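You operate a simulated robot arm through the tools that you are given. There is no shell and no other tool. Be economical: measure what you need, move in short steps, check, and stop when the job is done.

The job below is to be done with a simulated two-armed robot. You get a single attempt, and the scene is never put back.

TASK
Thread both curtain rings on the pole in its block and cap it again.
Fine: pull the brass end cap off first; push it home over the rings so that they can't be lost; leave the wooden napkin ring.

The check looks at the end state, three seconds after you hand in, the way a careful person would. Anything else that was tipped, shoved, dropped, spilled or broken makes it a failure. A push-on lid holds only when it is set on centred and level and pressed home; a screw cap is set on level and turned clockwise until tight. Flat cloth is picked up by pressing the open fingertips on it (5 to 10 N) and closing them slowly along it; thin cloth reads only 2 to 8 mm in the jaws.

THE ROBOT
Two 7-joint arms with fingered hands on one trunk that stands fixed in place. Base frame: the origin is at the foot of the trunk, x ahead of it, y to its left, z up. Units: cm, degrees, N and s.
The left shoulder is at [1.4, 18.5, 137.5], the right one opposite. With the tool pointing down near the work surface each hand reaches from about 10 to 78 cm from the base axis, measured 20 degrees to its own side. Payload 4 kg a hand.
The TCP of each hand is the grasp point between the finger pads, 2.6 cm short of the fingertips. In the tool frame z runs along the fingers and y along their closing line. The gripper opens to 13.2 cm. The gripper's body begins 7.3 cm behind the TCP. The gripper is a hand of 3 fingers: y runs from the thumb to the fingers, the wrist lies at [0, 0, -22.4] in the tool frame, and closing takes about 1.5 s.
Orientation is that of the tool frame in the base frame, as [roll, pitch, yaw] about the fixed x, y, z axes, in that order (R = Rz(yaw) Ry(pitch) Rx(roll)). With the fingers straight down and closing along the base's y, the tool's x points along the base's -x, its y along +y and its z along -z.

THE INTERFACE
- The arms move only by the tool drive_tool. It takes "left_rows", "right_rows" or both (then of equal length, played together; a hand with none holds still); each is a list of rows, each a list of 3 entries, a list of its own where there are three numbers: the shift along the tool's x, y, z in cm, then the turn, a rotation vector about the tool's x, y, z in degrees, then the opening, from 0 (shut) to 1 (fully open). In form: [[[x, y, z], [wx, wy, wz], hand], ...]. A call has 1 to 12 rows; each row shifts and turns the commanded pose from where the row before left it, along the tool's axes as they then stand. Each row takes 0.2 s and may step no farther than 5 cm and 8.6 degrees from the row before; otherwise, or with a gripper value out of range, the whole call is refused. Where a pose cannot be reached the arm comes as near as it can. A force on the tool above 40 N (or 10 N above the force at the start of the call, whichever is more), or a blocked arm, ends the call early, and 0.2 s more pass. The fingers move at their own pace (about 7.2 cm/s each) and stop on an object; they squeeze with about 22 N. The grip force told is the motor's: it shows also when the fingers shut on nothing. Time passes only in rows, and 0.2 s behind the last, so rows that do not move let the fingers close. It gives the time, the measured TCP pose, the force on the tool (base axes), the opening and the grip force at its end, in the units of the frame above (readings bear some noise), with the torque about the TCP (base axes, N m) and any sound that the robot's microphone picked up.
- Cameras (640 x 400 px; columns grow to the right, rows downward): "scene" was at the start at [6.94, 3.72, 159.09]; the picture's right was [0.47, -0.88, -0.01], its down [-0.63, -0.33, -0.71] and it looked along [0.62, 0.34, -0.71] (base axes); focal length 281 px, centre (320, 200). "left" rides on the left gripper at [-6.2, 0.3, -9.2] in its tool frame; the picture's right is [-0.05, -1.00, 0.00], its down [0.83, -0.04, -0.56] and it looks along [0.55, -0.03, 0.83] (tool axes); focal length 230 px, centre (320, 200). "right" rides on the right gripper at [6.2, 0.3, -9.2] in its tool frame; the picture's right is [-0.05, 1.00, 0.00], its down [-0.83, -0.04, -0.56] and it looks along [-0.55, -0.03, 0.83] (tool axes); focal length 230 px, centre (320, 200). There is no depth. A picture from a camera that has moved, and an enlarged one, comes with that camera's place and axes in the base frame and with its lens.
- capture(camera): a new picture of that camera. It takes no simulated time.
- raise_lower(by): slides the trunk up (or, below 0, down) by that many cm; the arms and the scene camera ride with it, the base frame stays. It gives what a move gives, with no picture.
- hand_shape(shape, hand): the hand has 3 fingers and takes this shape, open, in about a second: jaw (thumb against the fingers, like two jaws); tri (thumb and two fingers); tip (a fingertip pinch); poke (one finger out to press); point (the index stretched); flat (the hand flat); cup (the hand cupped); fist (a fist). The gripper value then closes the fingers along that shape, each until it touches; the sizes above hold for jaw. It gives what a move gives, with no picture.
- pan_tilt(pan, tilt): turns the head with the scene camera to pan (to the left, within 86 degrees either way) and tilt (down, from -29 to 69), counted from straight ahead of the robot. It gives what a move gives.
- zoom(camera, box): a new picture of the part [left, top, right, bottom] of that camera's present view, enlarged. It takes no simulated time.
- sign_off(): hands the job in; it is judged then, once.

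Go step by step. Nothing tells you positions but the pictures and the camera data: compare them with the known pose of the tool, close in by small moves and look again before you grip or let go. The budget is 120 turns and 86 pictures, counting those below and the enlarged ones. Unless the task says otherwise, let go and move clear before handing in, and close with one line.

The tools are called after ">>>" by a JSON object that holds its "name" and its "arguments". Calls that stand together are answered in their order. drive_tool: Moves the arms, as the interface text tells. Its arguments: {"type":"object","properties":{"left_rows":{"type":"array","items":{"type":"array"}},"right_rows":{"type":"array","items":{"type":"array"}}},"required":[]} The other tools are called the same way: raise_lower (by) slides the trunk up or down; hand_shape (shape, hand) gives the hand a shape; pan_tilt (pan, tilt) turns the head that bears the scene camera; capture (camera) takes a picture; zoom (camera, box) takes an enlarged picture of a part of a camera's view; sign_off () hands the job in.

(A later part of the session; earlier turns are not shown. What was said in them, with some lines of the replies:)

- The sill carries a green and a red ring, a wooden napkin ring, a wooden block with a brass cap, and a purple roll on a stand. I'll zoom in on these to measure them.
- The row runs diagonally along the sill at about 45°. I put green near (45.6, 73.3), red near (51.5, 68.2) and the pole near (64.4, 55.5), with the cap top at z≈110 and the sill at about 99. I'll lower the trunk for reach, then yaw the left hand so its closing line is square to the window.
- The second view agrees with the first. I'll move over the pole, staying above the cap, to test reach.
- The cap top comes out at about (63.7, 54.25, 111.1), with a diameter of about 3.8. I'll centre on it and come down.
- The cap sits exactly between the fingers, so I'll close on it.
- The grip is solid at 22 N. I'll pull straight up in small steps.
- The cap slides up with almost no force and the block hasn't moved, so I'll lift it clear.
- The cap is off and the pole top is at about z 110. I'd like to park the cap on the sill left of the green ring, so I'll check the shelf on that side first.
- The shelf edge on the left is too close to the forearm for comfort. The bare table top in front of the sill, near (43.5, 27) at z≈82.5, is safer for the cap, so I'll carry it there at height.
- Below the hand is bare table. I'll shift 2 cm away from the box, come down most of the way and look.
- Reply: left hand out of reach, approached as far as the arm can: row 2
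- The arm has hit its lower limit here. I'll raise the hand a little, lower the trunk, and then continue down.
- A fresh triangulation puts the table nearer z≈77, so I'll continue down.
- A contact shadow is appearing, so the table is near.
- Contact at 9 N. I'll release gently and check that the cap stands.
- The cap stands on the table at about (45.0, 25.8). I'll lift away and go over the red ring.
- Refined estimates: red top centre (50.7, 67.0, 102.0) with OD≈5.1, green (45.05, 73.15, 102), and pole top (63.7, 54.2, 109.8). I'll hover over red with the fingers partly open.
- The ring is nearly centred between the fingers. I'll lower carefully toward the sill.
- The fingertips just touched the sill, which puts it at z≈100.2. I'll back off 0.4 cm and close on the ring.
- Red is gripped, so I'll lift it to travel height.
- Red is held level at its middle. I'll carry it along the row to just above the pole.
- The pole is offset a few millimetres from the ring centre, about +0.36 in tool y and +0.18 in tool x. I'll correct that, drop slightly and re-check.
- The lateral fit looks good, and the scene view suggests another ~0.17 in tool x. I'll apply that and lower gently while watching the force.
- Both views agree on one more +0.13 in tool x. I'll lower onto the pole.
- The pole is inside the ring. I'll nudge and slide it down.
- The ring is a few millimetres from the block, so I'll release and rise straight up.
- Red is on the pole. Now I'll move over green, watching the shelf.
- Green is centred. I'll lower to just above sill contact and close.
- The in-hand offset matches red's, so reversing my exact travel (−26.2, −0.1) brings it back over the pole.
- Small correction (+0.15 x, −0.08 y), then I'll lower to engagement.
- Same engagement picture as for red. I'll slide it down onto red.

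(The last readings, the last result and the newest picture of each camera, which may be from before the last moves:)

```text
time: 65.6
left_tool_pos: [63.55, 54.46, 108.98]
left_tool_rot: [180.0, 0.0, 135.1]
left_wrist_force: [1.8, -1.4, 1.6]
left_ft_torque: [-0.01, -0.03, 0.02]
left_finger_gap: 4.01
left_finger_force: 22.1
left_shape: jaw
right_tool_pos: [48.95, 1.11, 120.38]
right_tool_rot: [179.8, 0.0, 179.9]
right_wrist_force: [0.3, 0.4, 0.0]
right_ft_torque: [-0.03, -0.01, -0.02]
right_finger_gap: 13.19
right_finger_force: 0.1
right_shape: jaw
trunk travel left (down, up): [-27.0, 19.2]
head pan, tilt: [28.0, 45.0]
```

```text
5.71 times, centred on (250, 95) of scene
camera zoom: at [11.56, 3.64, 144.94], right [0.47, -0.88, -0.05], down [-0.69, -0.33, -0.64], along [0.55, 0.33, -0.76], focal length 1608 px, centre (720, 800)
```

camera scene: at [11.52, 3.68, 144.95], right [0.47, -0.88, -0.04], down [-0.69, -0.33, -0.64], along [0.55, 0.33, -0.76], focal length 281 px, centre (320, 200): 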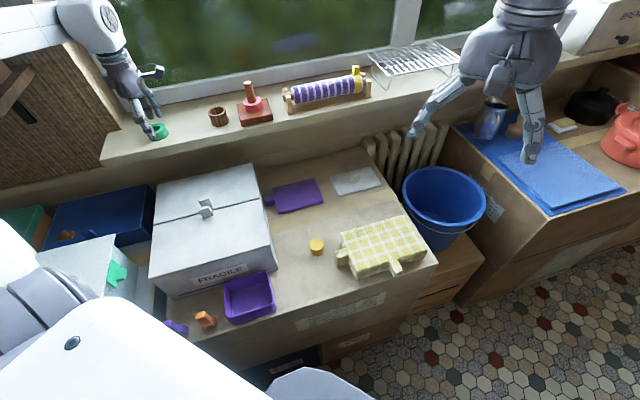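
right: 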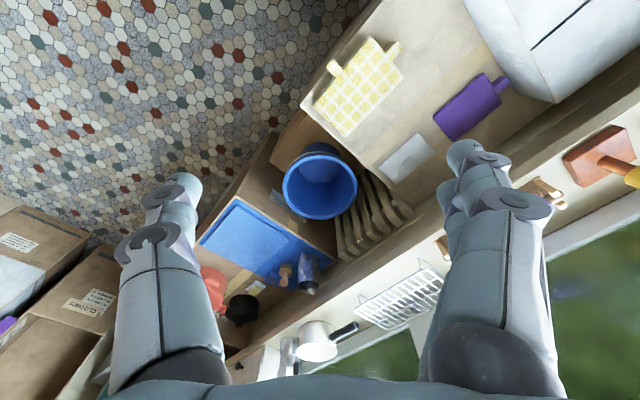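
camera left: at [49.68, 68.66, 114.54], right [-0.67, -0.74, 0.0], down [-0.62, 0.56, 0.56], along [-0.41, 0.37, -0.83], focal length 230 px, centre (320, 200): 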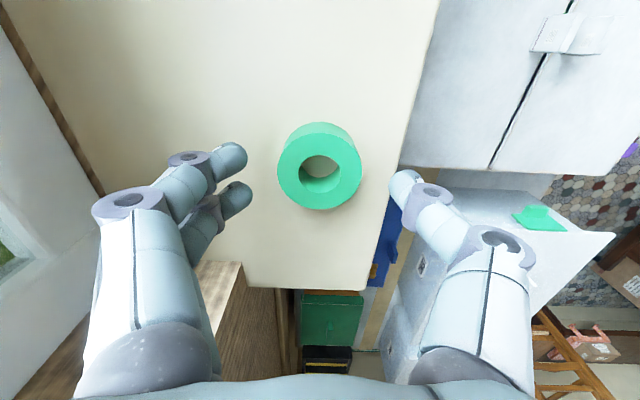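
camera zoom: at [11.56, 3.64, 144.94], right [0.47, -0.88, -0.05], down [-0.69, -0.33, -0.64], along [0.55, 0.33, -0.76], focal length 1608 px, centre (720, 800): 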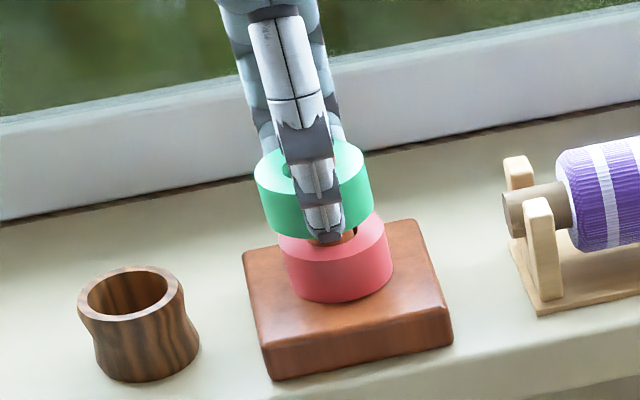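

There is slight side contact, so I'll back off 0.1 in x, lower a little more and release.

>>> {"name": "drive_tool", "arguments": {"left_rows": [[[-0.1, 0, 0.2], [0, 0, 0], 0], [[0, 0, 0.2], [0, 0, 0], 0], [[0, 0, 0.2], [0, 0, 0], 0], [[0, 0, 0.1], [0, 0, 0], 0], [[0, 0, 0], [0, 0, 0], 0.36], [[0, 0, 0], [0, 0, 0], 0.45], [[0, 0, 0], [0, 0, 0], 0.55], [[0, 0, 0], [0, 0, 0], 0.6], [[0, 0, 0], [0, 0, 0], 0.6]]}}

>>> {"name": "drive_tool", "arguments": {"left_rows": [[[0, 0, -2], [0, 0, 0], 0.6], [[0, 0, -4], [0, 0, 0], 0.6], [[0, 0, -4], [0, 0, 0], 0.6], [[0, 0, 0], [0, 0, 0], 0.6]]}}

>>> {"name": "zoom", "arguments": {"camera": "scene", "box": [210, 60, 290, 130]}}

>>> {"name": "zoom", "arguments": {"camera": "left", "box": [270, 100, 370, 180]}}

```text
time: 67.6
left_tool_pos: [63.54, 54.43, 108.2]
left_tool_rot: [180.0, 0.0, 135.0]
left_wrist_force: [-0.7, -1.0, 0.1]
left_ft_torque: [-0.03, -0.01, 0.0]
left_finger_gap: 7.86
left_finger_force: 0.1
left_shape: jaw
right_tool_pos: [48.97, 1.14, 120.44]
right_tool_rot: [179.9, 0.0, 179.9]
right_wrist_force: [-0.3, -0.2, 0.6]
right_ft_torque: [-0.04, -0.02, 0.02]
right_finger_gap: 13.2
right_finger_force: 0.0
right_shape: jaw
trunk travel left (down, up): [-27.0, 19.2]
head pan, tilt: [28.0, 45.0]
```

```text
time: 68.6
left_tool_pos: [63.54, 54.84, 118.24]
left_tool_rot: [179.9, 0.0, 135.1]
left_wrist_force: [-0.4, 0.0, 0.3]
left_ft_torque: [-0.01, 0.01, 0.0]
left_finger_gap: 7.84
left_finger_force: 0.0
left_shape: jaw
right_tool_pos: [48.85, 1.2, 120.51]
right_tool_rot: [179.8, 0.1, 180.0]
right_wrist_force: [0.2, -0.5, -0.1]
right_ft_torque: [0.01, 0.01, 0.01]
right_finger_gap: 13.17
right_finger_force: 0.1
right_shape: jaw
trunk travel left (down, up): [-27.0, 19.2]
head pan, tilt: [28.0, 45.0]
```

```text
5.71 times, centred on (250, 95) of scene
camera zoom: at [11.57, 3.73, 144.93], right [0.47, -0.88, -0.04], down [-0.69, -0.33, -0.64], along [0.55, 0.33, -0.76], focal length 1608 px, centre (720, 800)
```

zoom: 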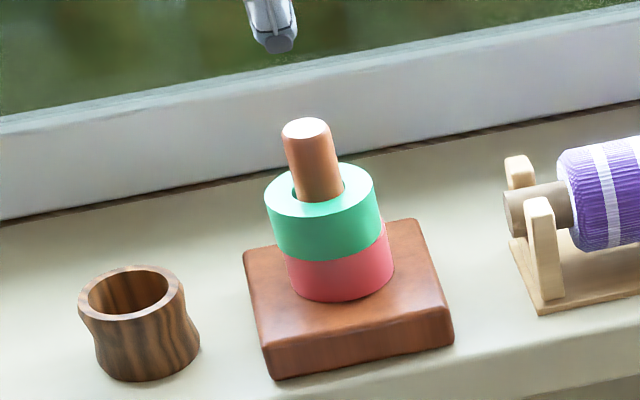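

```text
5.00 times, centred on (320, 140) of left
camera zoom: at [68.07, 50.6, 127.52], right [-0.67, -0.74, 0.0], down [-0.62, 0.56, 0.56], along [-0.41, 0.37, -0.83], focal length 1150 px, centre (320, 500)
```

zoom: 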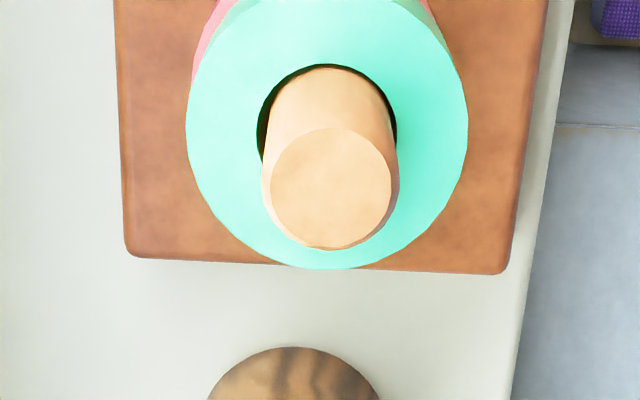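

Both rings are on the pole; the pole top is at (63.57, 54.43). Now I'll go back for the cap on the table.

>>> {"name": "drive_tool", "arguments": {"left_rows": [[[-0.89, -4.18, 0], [0, 0, 0], 0.6], [[-0.89, -4.18, 0], [0, 0, 0], 0.6], [[-0.89, -4.18, 0], [0, 0, 0], 0.6], [[-0.89, -4.18, 0], [0, 0, 0], 0.6], [[-0.89, -4.18, 0], [0, 0, 0], 0.6], [[-0.89, -4.18, 0], [0, 0, 0], 0.6], [[-0.89, -4.18, 0], [0, 0, 0], 0.6], [[-0.89, -4.16, 0], [0, 0, 0], 0.6], [[0, 0, 4.5], [0, 0, 0], 0.6], [[0, 0, 4.5], [0, 0, 0], 0.6], [[0, 0, 4.5], [0, 0, 0], 0.6], [[0, 0, 0], [0, 0, 0], 0.6]]}}

>>> {"name": "drive_tool", "arguments": {"left_rows": [[[0, 0, 4.5], [0, 0, 0], 0.6], [[0, 0, 4.5], [0, 0, 0], 0.6], [[0, 0, 4.5], [0, 0, 0], 0.6], [[0, 0, 4], [0, 0, 0], 0.6], [[0, 0, 0], [0, 0, 0], 0.6]]}}

>>> {"name": "capture", "arguments": {"camera": "left"}}

```text
time: 71.2
left_tool_pos: [44.79, 25.62, 104.6]
left_tool_rot: [180.0, 0.0, 135.1]
left_wrist_force: [-0.1, -0.1, -0.1]
left_ft_torque: [0.0, 0.0, 0.04]
left_finger_gap: 7.86
left_finger_force: 0.2
left_shape: jaw
right_tool_pos: [48.89, 1.2, 120.37]
right_tool_rot: [179.9, 0.0, 179.9]
right_wrist_force: [0.0, -0.6, 0.1]
right_ft_torque: [0.0, -0.03, -0.02]
right_finger_gap: 13.17
right_finger_force: 0.0
right_shape: jaw
trunk travel left (down, up): [-27.0, 19.2]
head pan, tilt: [28.0, 45.0]
```

```text
time: 72.4
left_tool_pos: [44.91, 25.8, 87.22]
left_tool_rot: [179.9, 0.0, 135.0]
left_wrist_force: [-0.3, -0.1, -0.7]
left_ft_torque: [-0.02, -0.03, -0.01]
left_finger_gap: 7.87
left_finger_force: 0.1
left_shape: jaw
right_tool_pos: [48.9, 1.18, 120.41]
right_tool_rot: [179.9, 0.0, 179.9]
right_wrist_force: [-0.7, 0.3, -0.2]
right_ft_torque: [-0.02, -0.05, -0.02]
right_finger_gap: 13.17
right_finger_force: 0.1
right_shape: jaw
trunk travel left (down, up): [-27.0, 19.2]
head pan, tilt: [28.0, 45.0]
```

```text
22 pictures are left
camera left: at [49.42, 21.62, 96.52], right [-0.67, -0.74, 0.0], down [-0.62, 0.56, 0.55], along [-0.41, 0.37, -0.83], focal length 230 px, centre (320, 200)
```

left: 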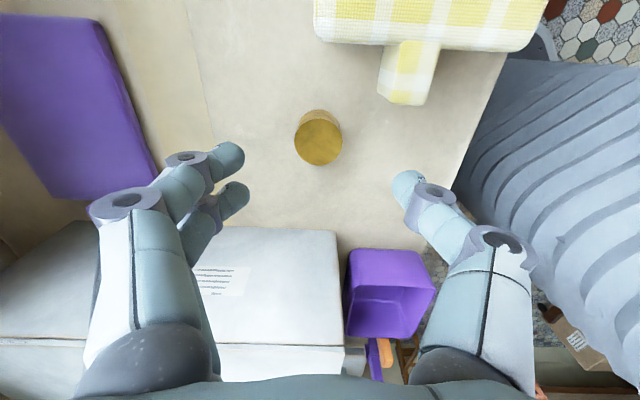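

The cap is about 0.4 off in tool x. I'll centre and descend to just above fingertip contact.

>>> {"name": "drive_tool", "arguments": {"left_rows": [[[-0.4, 0, 2], [0, 0, 0], 0.6], [[0, 0, 2.5], [0, 0, 0], 0.6], [[0, 0, 2], [0, 0, 0], 0.6], [[0, 0, 1], [0, 0, 0], 0.6], [[0, 0, 0.5], [0, 0, 0], 0.5], [[0, 0, 0], [0, 0, 0], 0.5]]}}

>>> {"name": "zoom", "arguments": {"camera": "left", "box": [220, 110, 420, 260]}}

```text
time: 73.8
left_tool_pos: [45.29, 25.45, 79.32]
left_tool_rot: [180.0, 0.0, 135.0]
left_wrist_force: [0.3, 0.5, 0.1]
left_ft_torque: [0.01, 0.0, 0.04]
left_finger_gap: 6.69
left_finger_force: 0.0
left_shape: jaw
right_tool_pos: [48.95, 1.21, 120.51]
right_tool_rot: [179.9, 0.1, 179.9]
right_wrist_force: [0.7, 1.3, -0.1]
right_ft_torque: [-0.01, -0.02, 0.01]
right_finger_gap: 13.2
right_finger_force: 0.1
right_shape: jaw
trunk travel left (down, up): [-27.0, 19.2]
head pan, tilt: [28.0, 45.0]
```

```text
2.67 times, centred on (320, 185) of left
camera zoom: at [49.83, 21.33, 88.54], right [-0.67, -0.74, 0.0], down [-0.62, 0.56, 0.56], along [-0.41, 0.37, -0.83], focal length 614 px, centre (320, 240)
```

zoom: 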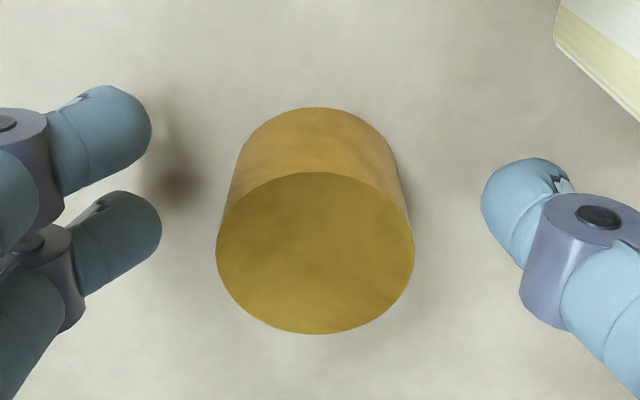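

Centred. I'll close and lift.

>>> {"name": "drive_tool", "arguments": {"left_rows": [[[0, 0, 0], [0, 0, 0], 0.4], [[0, 0, 0], [0, 0, 0], 0.3], [[0, 0, 0], [0, 0, 0], 0.2], [[0, 0, 0], [0, 0, 0], 0.1], [[0, 0, 0], [0, 0, 0], 0], [[0, 0, 0], [0, 0, 0], 0], [[0, 0, 0], [0, 0, 0], 0], [[0, 0, -0.5], [0, 0, 0], 0], [[0, 0, -2], [0, 0, 0], 0], [[0, 0, -4], [0, 0, 0], 0], [[0, 0, 0], [0, 0, 0], 0]]}}

>>> {"name": "zoom", "arguments": {"camera": "left", "box": [220, 110, 420, 260]}}

>>> {"name": "zoom", "arguments": {"camera": "scene", "box": [280, 205, 360, 265]}}

```text
time: 76.2
left_tool_pos: [45.34, 25.43, 85.79]
left_tool_rot: [-180.0, 0.0, 135.0]
left_wrist_force: [-0.2, -0.5, -0.2]
left_ft_torque: [-0.01, -0.01, -0.01]
left_finger_gap: 2.63
left_finger_force: 22.1
left_shape: jaw
right_tool_pos: [49.01, 1.16, 120.45]
right_tool_rot: [179.9, 0.0, 179.9]
right_wrist_force: [1.4, 0.3, -0.3]
right_ft_torque: [0.01, 0.02, 0.05]
right_finger_gap: 13.19
right_finger_force: 0.0
right_shape: jaw
trunk travel left (down, up): [-27.0, 19.2]
head pan, tilt: [28.0, 45.0]
```

```text
2.67 times, centred on (320, 185) of left
camera zoom: at [49.85, 21.36, 95.05], right [-0.67, -0.74, 0.0], down [-0.62, 0.56, 0.56], along [-0.41, 0.37, -0.83], focal length 614 px, centre (320, 240)
```

zoom: 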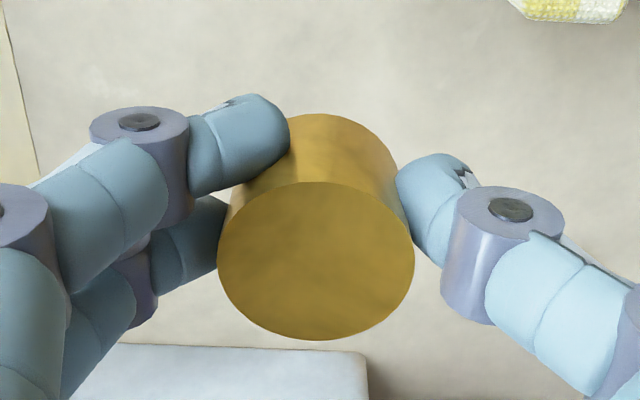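

```text
6.67 times, centred on (320, 235) of scene
camera zoom: at [11.61, 3.69, 144.93], right [0.47, -0.88, -0.05], down [-0.69, -0.33, -0.64], along [0.55, 0.33, -0.76], focal length 1876 px, centre (320, -33)
```

zoom: 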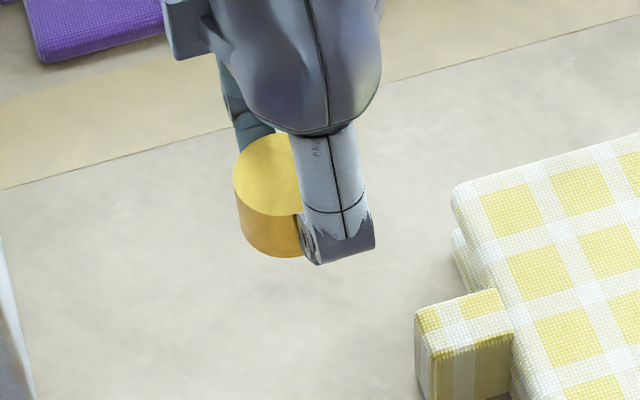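

The cap is held off-centre by about 0.8 in tool x. A centred grip is safer for pressing, so I'll set it back down and regrip.

>>> {"name": "drive_tool", "arguments": {"left_rows": [[[0, 0, 3], [0, 0, 0], 0], [[0, 0, 2], [0, 0, 0], 0], [[0, 0, 1], [0, 0, 0], 0], [[0, 0, 0.3], [0, 0, 0], 0], [[0, 0, 0.15], [0, 0, 0], 0], [[0, 0, 0], [0, 0, 0], 0]]}}

```text
time: 77.6
left_tool_pos: [45.18, 25.54, 79.27]
left_tool_rot: [-179.9, 0.0, 135.0]
left_wrist_force: [0.4, -0.1, -0.4]
left_ft_torque: [0.01, 0.02, 0.04]
left_finger_gap: 2.6
left_finger_force: 21.6
left_shape: jaw
right_tool_pos: [48.92, 1.21, 120.48]
right_tool_rot: [179.9, 0.0, 180.0]
right_wrist_force: [0.2, 0.3, -0.4]
right_ft_torque: [0.03, 0.02, 0.01]
right_finger_gap: 13.18
right_finger_force: 0.1
right_shape: jaw
trunk travel left (down, up): [-27.0, 19.2]
head pan, tilt: [28.0, 45.0]
```

>>> {"name": "drive_tool", "arguments": {"left_rows": [[[0, 0, 0.05], [0, 0, 0], 0], [[0, 0, 0], [0, 0, 0], 0.25], [[0, 0, 0], [0, 0, 0], 0.35], [[0, 0, 0], [0, 0, 0], 0.45], [[0, 0, 0], [0, 0, 0], 0.52], [[0.4, 0, 0], [0, 0, 0], 0.52], [[0.3, 0, 0.2], [0, 0, 0], 0.52], [[0, 0, 0.1], [0, 0, 0], 0.52], [[0, 0, 0], [0, 0, 0], 0.52]]}}

>>> {"name": "zoom", "arguments": {"camera": "left", "box": [220, 110, 420, 260]}}

```text
time: 79.6
left_tool_pos: [44.65, 26.03, 78.89]
left_tool_rot: [-180.0, 0.0, 135.0]
left_wrist_force: [0.0, 0.2, -0.2]
left_ft_torque: [-0.01, 0.01, 0.01]
left_finger_gap: 6.82
left_finger_force: 0.1
left_shape: jaw
right_tool_pos: [48.94, 1.19, 120.57]
right_tool_rot: [179.9, 0.1, -180.0]
right_wrist_force: [-0.5, -0.6, -0.1]
right_ft_torque: [0.06, 0.04, -0.01]
right_finger_gap: 13.2
right_finger_force: 0.1
right_shape: jaw
trunk travel left (down, up): [-27.0, 19.2]
head pan, tilt: [28.0, 45.0]
```

```text
2.67 times, centred on (320, 185) of left
camera zoom: at [49.15, 21.77, 88.23], right [-0.67, -0.74, 0.0], down [-0.62, 0.56, 0.56], along [-0.41, 0.37, -0.83], focal length 614 px, centre (320, 240)
```

zoom: 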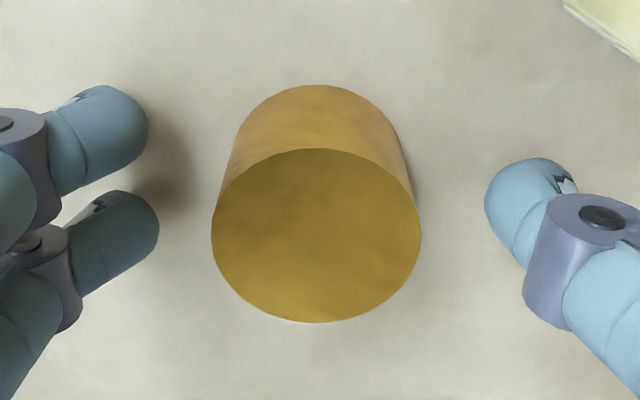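

Now it's centred. I'll close and lift again.

>>> {"name": "drive_tool", "arguments": {"left_rows": [[[0, 0, 0], [0, 0, 0], 0.4], [[0, 0, 0], [0, 0, 0], 0.3], [[0, 0, 0], [0, 0, 0], 0.2], [[0, 0, 0], [0, 0, 0], 0.1], [[0, 0, 0], [0, 0, 0], 0], [[0, 0, 0], [0, 0, 0], 0], [[0, 0, 0], [0, 0, 0], 0], [[0, 0, -0.5], [0, 0, 0], 0], [[0, 0, -2], [0, 0, 0], 0], [[0, 0, -4], [0, 0, 0], 0], [[0, 0, 0], [0, 0, 0], 0]]}}

>>> {"name": "zoom", "arguments": {"camera": "left", "box": [220, 110, 420, 260]}}

```text
time: 82.0
left_tool_pos: [44.8, 26.07, 85.37]
left_tool_rot: [179.9, -0.1, 135.0]
left_wrist_force: [1.1, 0.5, -0.7]
left_ft_torque: [0.01, 0.0, -0.01]
left_finger_gap: 2.82
left_finger_force: 22.2
left_shape: jaw
right_tool_pos: [49.1, 1.13, 120.3]
right_tool_rot: [179.9, 0.0, 179.9]
right_wrist_force: [-0.3, -0.1, 0.3]
right_ft_torque: [-0.04, 0.02, 0.03]
right_finger_gap: 13.2
right_finger_force: 0.1
right_shape: jaw
trunk travel left (down, up): [-27.0, 19.2]
head pan, tilt: [28.0, 45.0]
```

```text
2.67 times, centred on (320, 185) of left
camera zoom: at [49.24, 21.91, 94.57], right [-0.67, -0.74, 0.0], down [-0.62, 0.56, 0.56], along [-0.41, 0.37, -0.83], focal length 614 px, centre (320, 240)
```

zoom: 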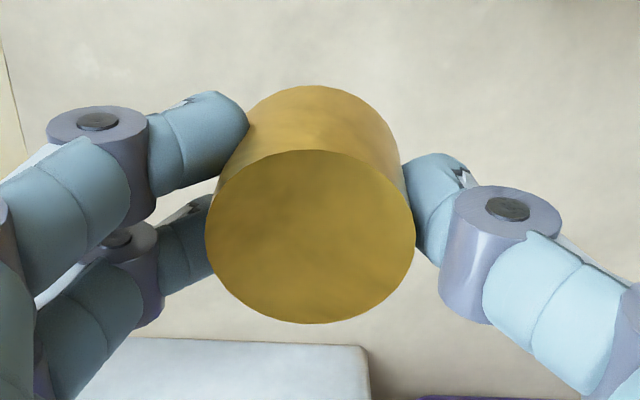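

Centred grip, same as the original one. I'll lift and carry the cap back over the pole.

>>> {"name": "drive_tool", "arguments": {"left_rows": [[[0, 0, -4.7], [0, 0, 0], 0], [[0, 0, -4.7], [0, 0, 0], 0], [[0, 0, -4.7], [0, 0, 0], 0], [[0, 0, -4.7], [0, 0, 0], 0], [[0, 0, -4.7], [0, 0, 0], 0], [[0, 0, -4.7], [0, 0, 0], 0], [[0, 0, -4.7], [0, 0, 0], 0], [[0, 0, 0], [0, 0, 0], 0]]}}

>>> {"name": "drive_tool", "arguments": {"left_rows": [[[0.84, 4.15, 0], [0, 0, 0], 0], [[0.84, 4.15, 0], [0, 0, 0], 0], [[0.84, 4.15, 0], [0, 0, 0], 0], [[0.84, 4.15, 0], [0, 0, 0], 0], [[0.84, 4.15, 0], [0, 0, 0], 0], [[0.84, 4.15, 0], [0, 0, 0], 0], [[0.84, 4.15, 0], [0, 0, 0], 0], [[0.84, 4.15, 0], [0, 0, 0], 0], [[0, 0, 2], [0, 0, 0], 0], [[0, 0, 2], [0, 0, 0], 0], [[0, 0, 0], [0, 0, 0], 0], [[0, 0, 0], [0, 0, 0], 0]]}}

>>> {"name": "capture", "arguments": {"camera": "left"}}

>>> {"name": "zoom", "arguments": {"camera": "scene", "box": [225, 60, 285, 115]}}

```text
time: 83.8
left_tool_pos: [44.86, 25.91, 118.43]
left_tool_rot: [180.0, 0.0, 135.0]
left_wrist_force: [-0.1, -0.1, -0.9]
left_ft_torque: [0.03, -0.03, -0.03]
left_finger_gap: 2.84
left_finger_force: 22.1
left_shape: jaw
right_tool_pos: [49.01, 1.22, 120.32]
right_tool_rot: [179.9, 0.0, 179.8]
right_wrist_force: [-0.1, 0.2, -0.6]
right_ft_torque: [-0.04, 0.04, 0.03]
right_finger_gap: 13.15
right_finger_force: 0.1
right_shape: jaw
trunk travel left (down, up): [-27.0, 19.2]
head pan, tilt: [28.0, 45.0]
```

```text
time: 86.4
left_tool_pos: [63.5, 54.12, 114.51]
left_tool_rot: [-180.0, 0.0, 135.1]
left_wrist_force: [0.5, 0.1, -1.1]
left_ft_torque: [0.01, -0.03, 0.01]
left_finger_gap: 2.78
left_finger_force: 21.5
left_shape: jaw
right_tool_pos: [48.95, 1.12, 120.41]
right_tool_rot: [-180.0, 0.0, 180.0]
right_wrist_force: [-0.5, 0.3, 0.2]
right_ft_torque: [0.0, 0.04, -0.02]
right_finger_gap: 13.18
right_finger_force: 0.2
right_shape: jaw
trunk travel left (down, up): [-27.0, 19.2]
head pan, tilt: [28.0, 45.0]
```

```text
16 pictures are left
camera left: at [68.04, 49.94, 123.74], right [-0.67, -0.74, 0.0], down [-0.62, 0.56, 0.56], along [-0.41, 0.37, -0.83], focal length 230 px, centre (320, 200)
```

left: 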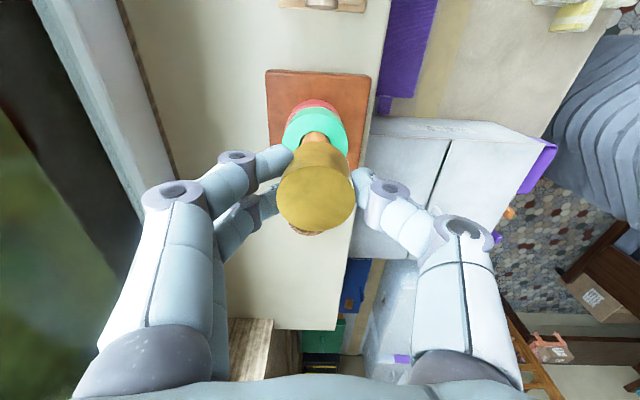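

```text
7.27 times, centred on (255, 88) of scene
camera zoom: at [11.51, 3.69, 144.95], right [0.47, -0.88, -0.04], down [-0.69, -0.33, -0.64], along [0.55, 0.33, -0.76], focal length 2047 px, centre (793, 1018)
```

zoom: 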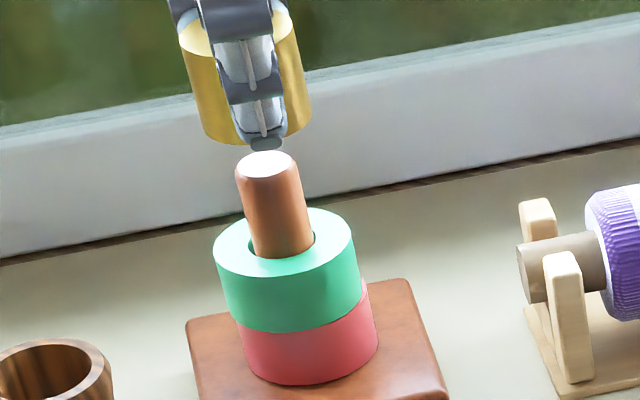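

>>> {"name": "zoom", "arguments": {"camera": "left", "box": [260, 80, 380, 240]}}

```text
2.50 times, centred on (320, 160) of left
camera zoom: at [68.04, 49.94, 123.74], right [-0.67, -0.74, 0.0], down [-0.62, 0.56, 0.56], along [-0.41, 0.37, -0.83], focal length 575 px, centre (320, 300)
```

zoom: 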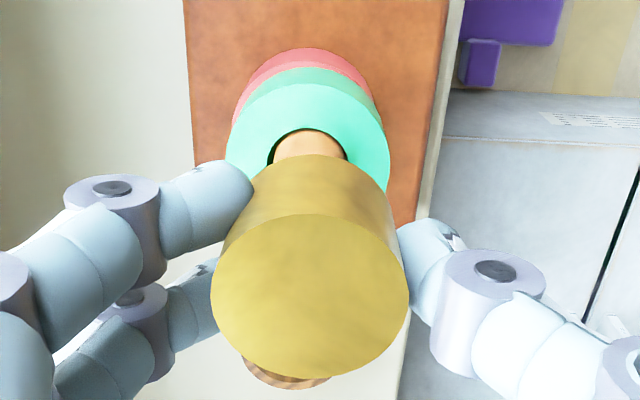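

I'll apply +0.11 x and +0.1 y, lower to just above the pole and re-check.

>>> {"name": "drive_tool", "arguments": {"left_rows": [[[0.11, 0.1, 0.5], [0, 0, 0], 0], [[0, 0, 0.5], [0, 0, 0], 0], [[0, 0, 0.5], [0, 0, 0], 0], [[0, 0, 0], [0, 0, 0], 0], [[0, 0, 0], [0, 0, 0], 0]]}}

>>> {"name": "zoom", "arguments": {"camera": "scene", "box": [230, 55, 280, 105]}}

>>> {"name": "zoom", "arguments": {"camera": "left", "box": [270, 100, 370, 180]}}

```text
time: 87.6
left_tool_pos: [63.41, 54.24, 112.83]
left_tool_rot: [-180.0, 0.0, 135.1]
left_wrist_force: [-0.4, 0.1, 0.2]
left_ft_torque: [0.04, 0.0, 0.02]
left_finger_gap: 2.78
left_finger_force: 22.0
left_shape: jaw
right_tool_pos: [48.97, 1.21, 120.46]
right_tool_rot: [179.8, 0.0, 179.9]
right_wrist_force: [0.5, 0.0, 0.7]
right_ft_torque: [0.01, 0.02, 0.01]
right_finger_gap: 13.18
right_finger_force: 0.0
right_shape: jaw
trunk travel left (down, up): [-27.0, 19.2]
head pan, tilt: [28.0, 45.0]
```

```text
8.00 times, centred on (255, 80) of scene
camera zoom: at [11.54, 3.69, 144.94], right [0.47, -0.88, -0.04], down [-0.69, -0.33, -0.64], along [0.55, 0.33, -0.76], focal length 2251 px, centre (840, 1160)
```

zoom: 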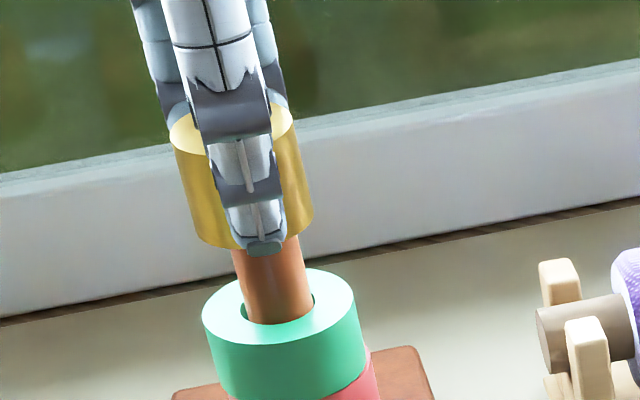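

```text
5.00 times, centred on (320, 140) of left
camera zoom: at [67.92, 50.19, 122.13], right [-0.67, -0.74, 0.0], down [-0.62, 0.56, 0.56], along [-0.41, 0.37, -0.83], focal length 1150 px, centre (320, 500)
```

zoom: 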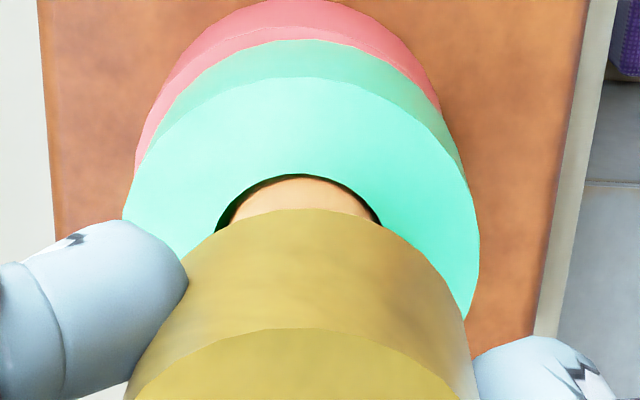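

Within about 0.1 cm. I'll make a tiny trim (−0.06 x, +0.07 y) and lower softly to feel engagement.

>>> {"name": "drive_tool", "arguments": {"left_rows": [[[-0.06, 0.07, 0.1], [0, 0, 0], 0], [[0, 0, 0.15], [0, 0, 0], 0], [[0, 0, 0.15], [0, 0, 0], 0], [[0, 0, 0.15], [0, 0, 0], 0], [[0, 0, 0], [0, 0, 0], 0]]}}

```text
time: 88.8
left_tool_pos: [63.45, 54.29, 112.29]
left_tool_rot: [-180.0, -0.1, 135.0]
left_wrist_force: [0.4, 1.2, 0.0]
left_ft_torque: [-0.01, 0.0, -0.01]
left_finger_gap: 2.8
left_finger_force: 21.6
left_shape: jaw
right_tool_pos: [48.92, 1.23, 120.53]
right_tool_rot: [179.9, -0.1, 179.9]
right_wrist_force: [0.0, 0.1, 0.4]
right_ft_torque: [0.01, 0.01, 0.01]
right_finger_gap: 13.2
right_finger_force: 0.0
right_shape: jaw
trunk travel left (down, up): [-27.0, 19.2]
head pan, tilt: [28.0, 45.0]
```

>>> {"name": "drive_tool", "arguments": {"left_rows": [[[0, 0, 0.15], [0, 0, 0], 0], [[0, 0, 0.15], [0, 0, 0], 0], [[0, 0, 0.15], [0, 0, 0], 0], [[0, 0, 0], [0, 0, 0], 0]]}}

>>> {"name": "zoom", "arguments": {"camera": "scene", "box": [230, 65, 280, 115]}}

```text
time: 89.8
left_tool_pos: [63.62, 54.25, 111.82]
left_tool_rot: [-180.0, 0.0, 134.9]
left_wrist_force: [-0.8, 1.3, 0.4]
left_ft_torque: [0.0, 0.01, 0.0]
left_finger_gap: 2.79
left_finger_force: 22.2
left_shape: jaw
right_tool_pos: [49.03, 1.16, 120.44]
right_tool_rot: [179.8, -0.1, 179.9]
right_wrist_force: [0.0, 0.3, 0.2]
right_ft_torque: [0.02, 0.05, -0.06]
right_finger_gap: 13.19
right_finger_force: 0.1
right_shape: jaw
trunk travel left (down, up): [-27.0, 19.2]
head pan, tilt: [28.0, 45.0]
```

```text
8.00 times, centred on (255, 90) of scene
camera zoom: at [11.55, 3.69, 144.94], right [0.47, -0.88, -0.04], down [-0.69, -0.33, -0.64], along [0.55, 0.33, -0.76], focal length 2251 px, centre (840, 1080)
```

zoom: 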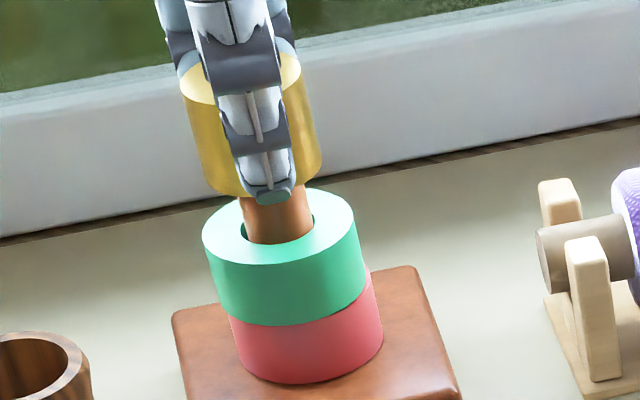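

The cap is over the pole with no contact force. I'll continue down until it seats.

>>> {"name": "drive_tool", "arguments": {"left_rows": [[[0, 0, 0.2], [0, 0, 0], 0], [[0, 0, 0.2], [0, 0, 0], 0], [[0, 0, 0.2], [0, 0, 0], 0], [[0, 0, 0.2], [0, 0, 0], 0], [[0, 0, 0], [0, 0, 0], 0]]}}

```text
time: 91.0
left_tool_pos: [63.44, 54.28, 111.06]
left_tool_rot: [-180.0, 0.0, 135.1]
left_wrist_force: [0.5, -0.2, -0.6]
left_ft_torque: [-0.01, 0.01, 0.0]
left_finger_gap: 2.8
left_finger_force: 22.2
left_shape: jaw
right_tool_pos: [49.0, 1.27, 120.34]
right_tool_rot: [179.8, 0.0, 180.0]
right_wrist_force: [-0.7, 0.0, -0.1]
right_ft_torque: [0.02, 0.03, -0.03]
right_finger_gap: 13.2
right_finger_force: 0.0
right_shape: jaw
trunk travel left (down, up): [-27.0, 19.2]
head pan, tilt: [28.0, 45.0]
```

>>> {"name": "drive_tool", "arguments": {"left_rows": [[[0, 0, 0.15], [0, 0, 0], 0], [[0, 0, 0.15], [0, 0, 0], 0], [[0, 0, 0.1], [0, 0, 0], 0], [[0, 0, 0], [0, 0, 0], 0]]}}

>>> {"name": "zoom", "arguments": {"camera": "scene", "box": [230, 65, 280, 115]}}

```text
time: 92.0
left_tool_pos: [63.48, 54.31, 110.71]
left_tool_rot: [180.0, 0.1, 135.1]
left_wrist_force: [0.1, 1.9, 9.3]
left_ft_torque: [0.05, -0.02, 0.01]
left_finger_gap: 2.81
left_finger_force: 22.0
left_shape: jaw
right_tool_pos: [48.9, 1.31, 120.49]
right_tool_rot: [179.8, 0.0, 179.9]
right_wrist_force: [0.5, 0.2, 0.1]
right_ft_torque: [0.01, 0.0, -0.02]
right_finger_gap: 13.19
right_finger_force: 0.0
right_shape: jaw
trunk travel left (down, up): [-27.0, 19.2]
head pan, tilt: [28.0, 45.0]
```

```text
8.00 times, centred on (255, 90) of scene
camera zoom: at [11.44, 3.64, 144.96], right [0.47, -0.88, -0.04], down [-0.69, -0.33, -0.64], along [0.55, 0.33, -0.76], focal length 2251 px, centre (840, 1080)
```

zoom: 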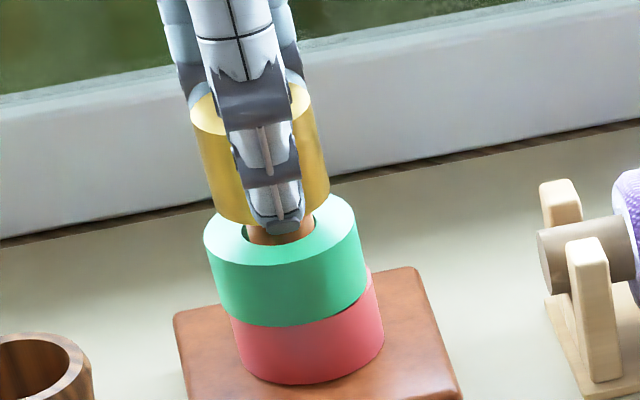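

It seats at the original height. I'll press it home a little harder.

>>> {"name": "drive_tool", "arguments": {"left_rows": [[[0, 0, 0.15], [0, 0, 0], 0], [[0, 0, 0.15], [0, 0, 0], 0], [[0, 0, 0], [0, 0, 0], 0]]}}

```text
time: 92.8
left_tool_pos: [63.47, 54.25, 110.74]
left_tool_rot: [179.7, 0.2, 135.1]
left_wrist_force: [1.9, 4.7, 22.2]
left_ft_torque: [0.17, -0.14, -0.01]
left_finger_gap: 2.95
left_finger_force: 22.1
left_shape: jaw
right_tool_pos: [48.83, 1.11, 120.54]
right_tool_rot: [179.8, 0.1, 179.9]
right_wrist_force: [-0.4, 0.3, -0.2]
right_ft_torque: [0.0, -0.01, 0.04]
right_finger_gap: 13.17
right_finger_force: 0.0
right_shape: jaw
trunk travel left (down, up): [-27.0, 19.2]
head pan, tilt: [28.0, 45.0]
```

Held firm at 22 N. I'll relieve the pressure, open and rise clear.

>>> {"name": "drive_tool", "arguments": {"left_rows": [[[0, 0, -0.2], [0, 0, 0], 0], [[0, 0, -0.1], [0, 0, 0], 0.25], [[0, 0, 0], [0, 0, 0], 0.35], [[0, 0, 0], [0, 0, 0], 0.45], [[0, 0, 0], [0, 0, 0], 0.55], [[0, 0, 0], [0, 0, 0], 0.55], [[0, 0, -1.5], [0, 0, 0], 0.55], [[0, 0, -3], [0, 0, 0], 0.55], [[0, 0, -4], [0, 0, 0], 0.55], [[0, 0, 0], [0, 0, 0], 0.55]]}}

>>> {"name": "zoom", "arguments": {"camera": "scene", "box": [220, 60, 290, 120]}}

>>> {"name": "zoom", "arguments": {"camera": "left", "box": [260, 80, 380, 200]}}

```text
time: 95.0
left_tool_pos: [63.48, 54.51, 119.17]
left_tool_rot: [-179.9, 0.0, 135.0]
left_wrist_force: [-0.3, 0.5, -0.2]
left_ft_torque: [-0.03, -0.02, -0.01]
left_finger_gap: 7.2
left_finger_force: 0.1
left_shape: jaw
right_tool_pos: [48.91, 1.24, 120.46]
right_tool_rot: [180.0, -0.1, 179.9]
right_wrist_force: [0.9, -0.1, -0.8]
right_ft_torque: [-0.01, -0.01, -0.02]
right_finger_gap: 13.19
right_finger_force: 0.0
right_shape: jaw
trunk travel left (down, up): [-27.0, 19.2]
head pan, tilt: [28.0, 45.0]
```

```text
6.67 times, centred on (255, 90) of scene
camera zoom: at [11.57, 3.72, 144.93], right [0.47, -0.88, -0.04], down [-0.69, -0.33, -0.64], along [0.55, 0.33, -0.76], focal length 1876 px, centre (753, 933)
```

zoom: 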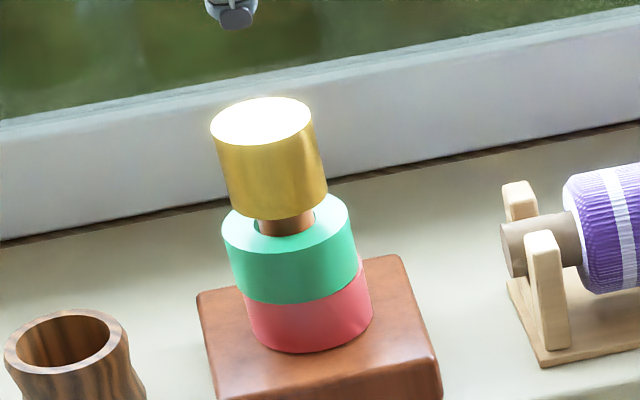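

```text
3.33 times, centred on (320, 140) of left
camera zoom: at [68.08, 50.34, 128.54], right [-0.67, -0.74, 0.0], down [-0.62, 0.56, 0.56], along [-0.41, 0.37, -0.83], focal length 767 px, centre (320, 400)
```

zoom: 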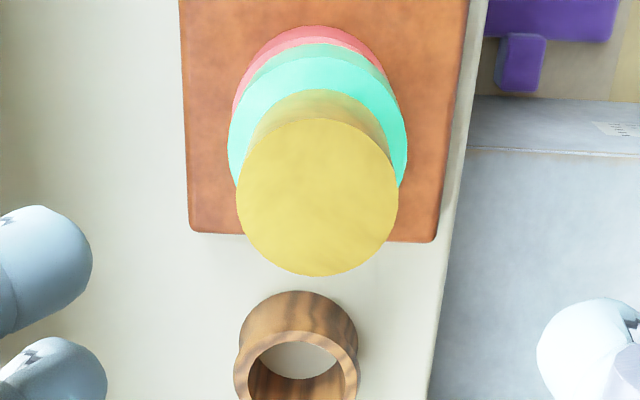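

The cap is level at its original height, with both rings beneath. For certainty I'll press once on its top with closed fingertips.

>>> {"name": "drive_tool", "arguments": {"left_rows": [[[0, 0.17, 0], [0, 0, 0], 0.2], [[0, 0, 0], [0, 0, 0], 0], [[0, 0, 0], [0, 0, 0], 0], [[0, 0, 0], [0, 0, 0], 0], [[0, 0, 0], [0, 0, 0], 0], [[0, 0, 2], [0, 0, 0], 0], [[0, 0, 1.5], [0, 0, 0], 0], [[0, 0, 0], [0, 0, 0], 0]]}}

>>> {"name": "capture", "arguments": {"camera": "left"}}

```text
time: 96.8
left_tool_pos: [63.53, 54.51, 115.79]
left_tool_rot: [180.0, 0.0, 135.2]
left_wrist_force: [-0.9, -0.2, -0.6]
left_ft_torque: [-0.03, 0.02, -0.02]
left_finger_gap: 0.0
left_finger_force: 22.3
left_shape: jaw
right_tool_pos: [48.88, 1.19, 120.38]
right_tool_rot: [179.8, -0.1, 179.9]
right_wrist_force: [-0.5, 0.7, 0.8]
right_ft_torque: [0.01, 0.03, -0.02]
right_finger_gap: 13.21
right_finger_force: 0.1
right_shape: jaw
trunk travel left (down, up): [-27.0, 19.2]
head pan, tilt: [28.0, 45.0]
```

```text
7 pictures are left
camera left: at [68.1, 50.34, 125.06], right [-0.67, -0.74, 0.0], down [-0.62, 0.56, 0.56], along [-0.41, 0.37, -0.83], focal length 230 px, centre (320, 200)
```

left: 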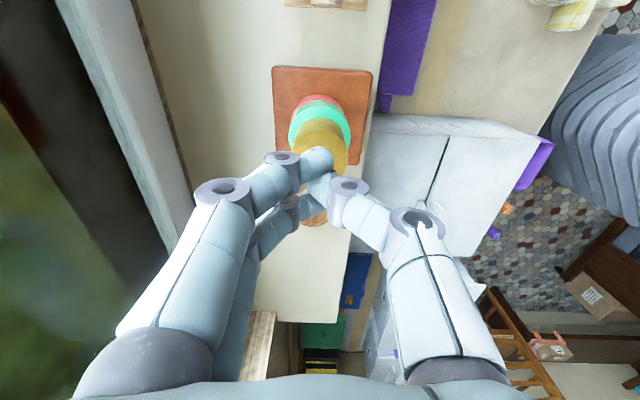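

>>> {"name": "drive_tool", "arguments": {"left_rows": [[[0, 0, 1], [0, 0, 0], 0], [[0, 0, 0.5], [0, 0, 0], 0], [[0, 0, 0.2], [0, 0, 0], 0], [[0, 0, 0.2], [0, 0, 0], 0], [[0, 0, 0.15], [0, 0, 0], 0], [[0, 0, 0], [0, 0, 0], 0]]}}

```text
time: 98.2
left_tool_pos: [63.7, 54.52, 113.7]
left_tool_rot: [180.0, 0.0, 135.0]
left_wrist_force: [-0.1, 1.0, 3.8]
left_ft_torque: [0.04, 0.01, -0.01]
left_finger_gap: 0.0
left_finger_force: 21.3
left_shape: jaw
right_tool_pos: [48.95, 1.22, 120.47]
right_tool_rot: [179.9, 0.0, 179.8]
right_wrist_force: [-0.4, -0.6, 0.2]
right_ft_torque: [-0.01, -0.04, 0.01]
right_finger_gap: 13.22
right_finger_force: 0.1
right_shape: jaw
trunk travel left (down, up): [-27.0, 19.2]
head pan, tilt: [28.0, 45.0]
```

>>> {"name": "drive_tool", "arguments": {"left_rows": [[[0, 0, 0.15], [0, 0, 0], 0], [[0, 0, 0.15], [0, 0, 0], 0], [[0, 0, 0.15], [0, 0, 0], 0], [[0, 0, 0], [0, 0, 0], 0]]}}

```text
time: 99.2
left_tool_pos: [63.51, 54.32, 113.66]
left_tool_rot: [179.5, 0.2, 135.0]
left_wrist_force: [5.2, 8.2, 31.6]
left_ft_torque: [0.21, -0.08, -0.02]
left_finger_gap: 0.0
left_finger_force: 22.4
left_shape: jaw
right_tool_pos: [48.71, 1.08, 120.55]
right_tool_rot: [179.7, 0.1, 179.9]
right_wrist_force: [0.0, 0.1, -0.3]
right_ft_torque: [0.01, 0.01, -0.01]
right_finger_gap: 13.21
right_finger_force: 0.0
right_shape: jaw
trunk travel left (down, up): [-27.0, 19.2]
head pan, tilt: [28.0, 45.0]
```

The cap held firm under 32 N. I'll rise clear and check the final state.

>>> {"name": "drive_tool", "arguments": {"left_rows": [[[0, 0, -0.4], [0, 0, 0], 0], [[0, 0, -2], [0, 0, 0], 0], [[0, 0, -4], [0, 0, 0], 0], [[0, -4, -2], [0, 0, 0], 0.1], [[0, -4, 0], [0, 0, 0], 0.3], [[0, -4, 0], [0, 0, 0], 0.5], [[0, -4, 0], [0, 0, 0], 0.5], [[0, 0, 0], [0, 0, 0], 0.5]]}}

>>> {"name": "zoom", "arguments": {"camera": "scene", "box": [200, 60, 300, 130]}}

>>> {"name": "capture", "arguments": {"camera": "scene"}}

```text
time: 101.0
left_tool_pos: [52.46, 42.88, 121.43]
left_tool_rot: [-180.0, 0.1, 135.0]
left_wrist_force: [-0.5, 1.8, -0.2]
left_ft_torque: [0.01, 0.0, -0.01]
left_finger_gap: 6.52
left_finger_force: 0.0
left_shape: jaw
right_tool_pos: [49.02, 1.25, 120.45]
right_tool_rot: [179.9, 0.1, 179.8]
right_wrist_force: [-0.6, -0.2, -1.1]
right_ft_torque: [0.01, 0.04, 0.02]
right_finger_gap: 13.21
right_finger_force: 0.0
right_shape: jaw
trunk travel left (down, up): [-27.0, 19.2]
head pan, tilt: [28.0, 45.0]
```

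```text
5.71 times, centred on (250, 95) of scene
camera zoom: at [11.62, 3.72, 144.93], right [0.47, -0.88, -0.04], down [-0.69, -0.33, -0.64], along [0.55, 0.33, -0.76], focal length 1608 px, centre (720, 800)
```

zoom: 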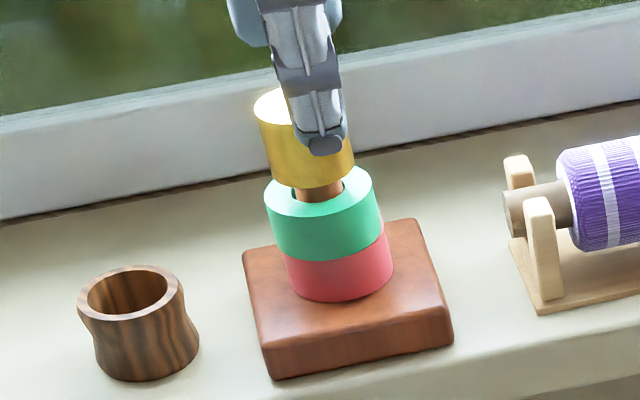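

```text
5 pictures are left
camera scene: at [11.62, 3.72, 144.93], right [0.47, -0.88, -0.04], down [-0.69, -0.33, -0.64], along [0.55, 0.33, -0.76], focal length 281 px, centre (320, 200)
```

scene: 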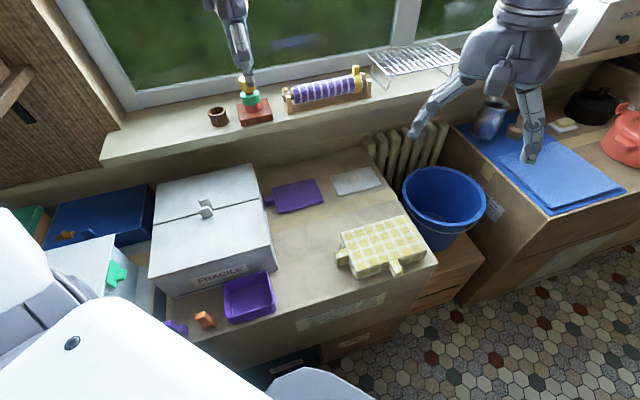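

Both rings are under the seated, level cap. The napkin ring, block and everything else are undisturbed, and the hand is clear, so I'm handing in.

>>> {"name": "sign_off", "arguments": {}}

```text
The job is handed in.
```

Both curtain rings are on the pole (red below, green above), the brass cap is pressed home over them at its original height, and the napkin ring was left where it stood.
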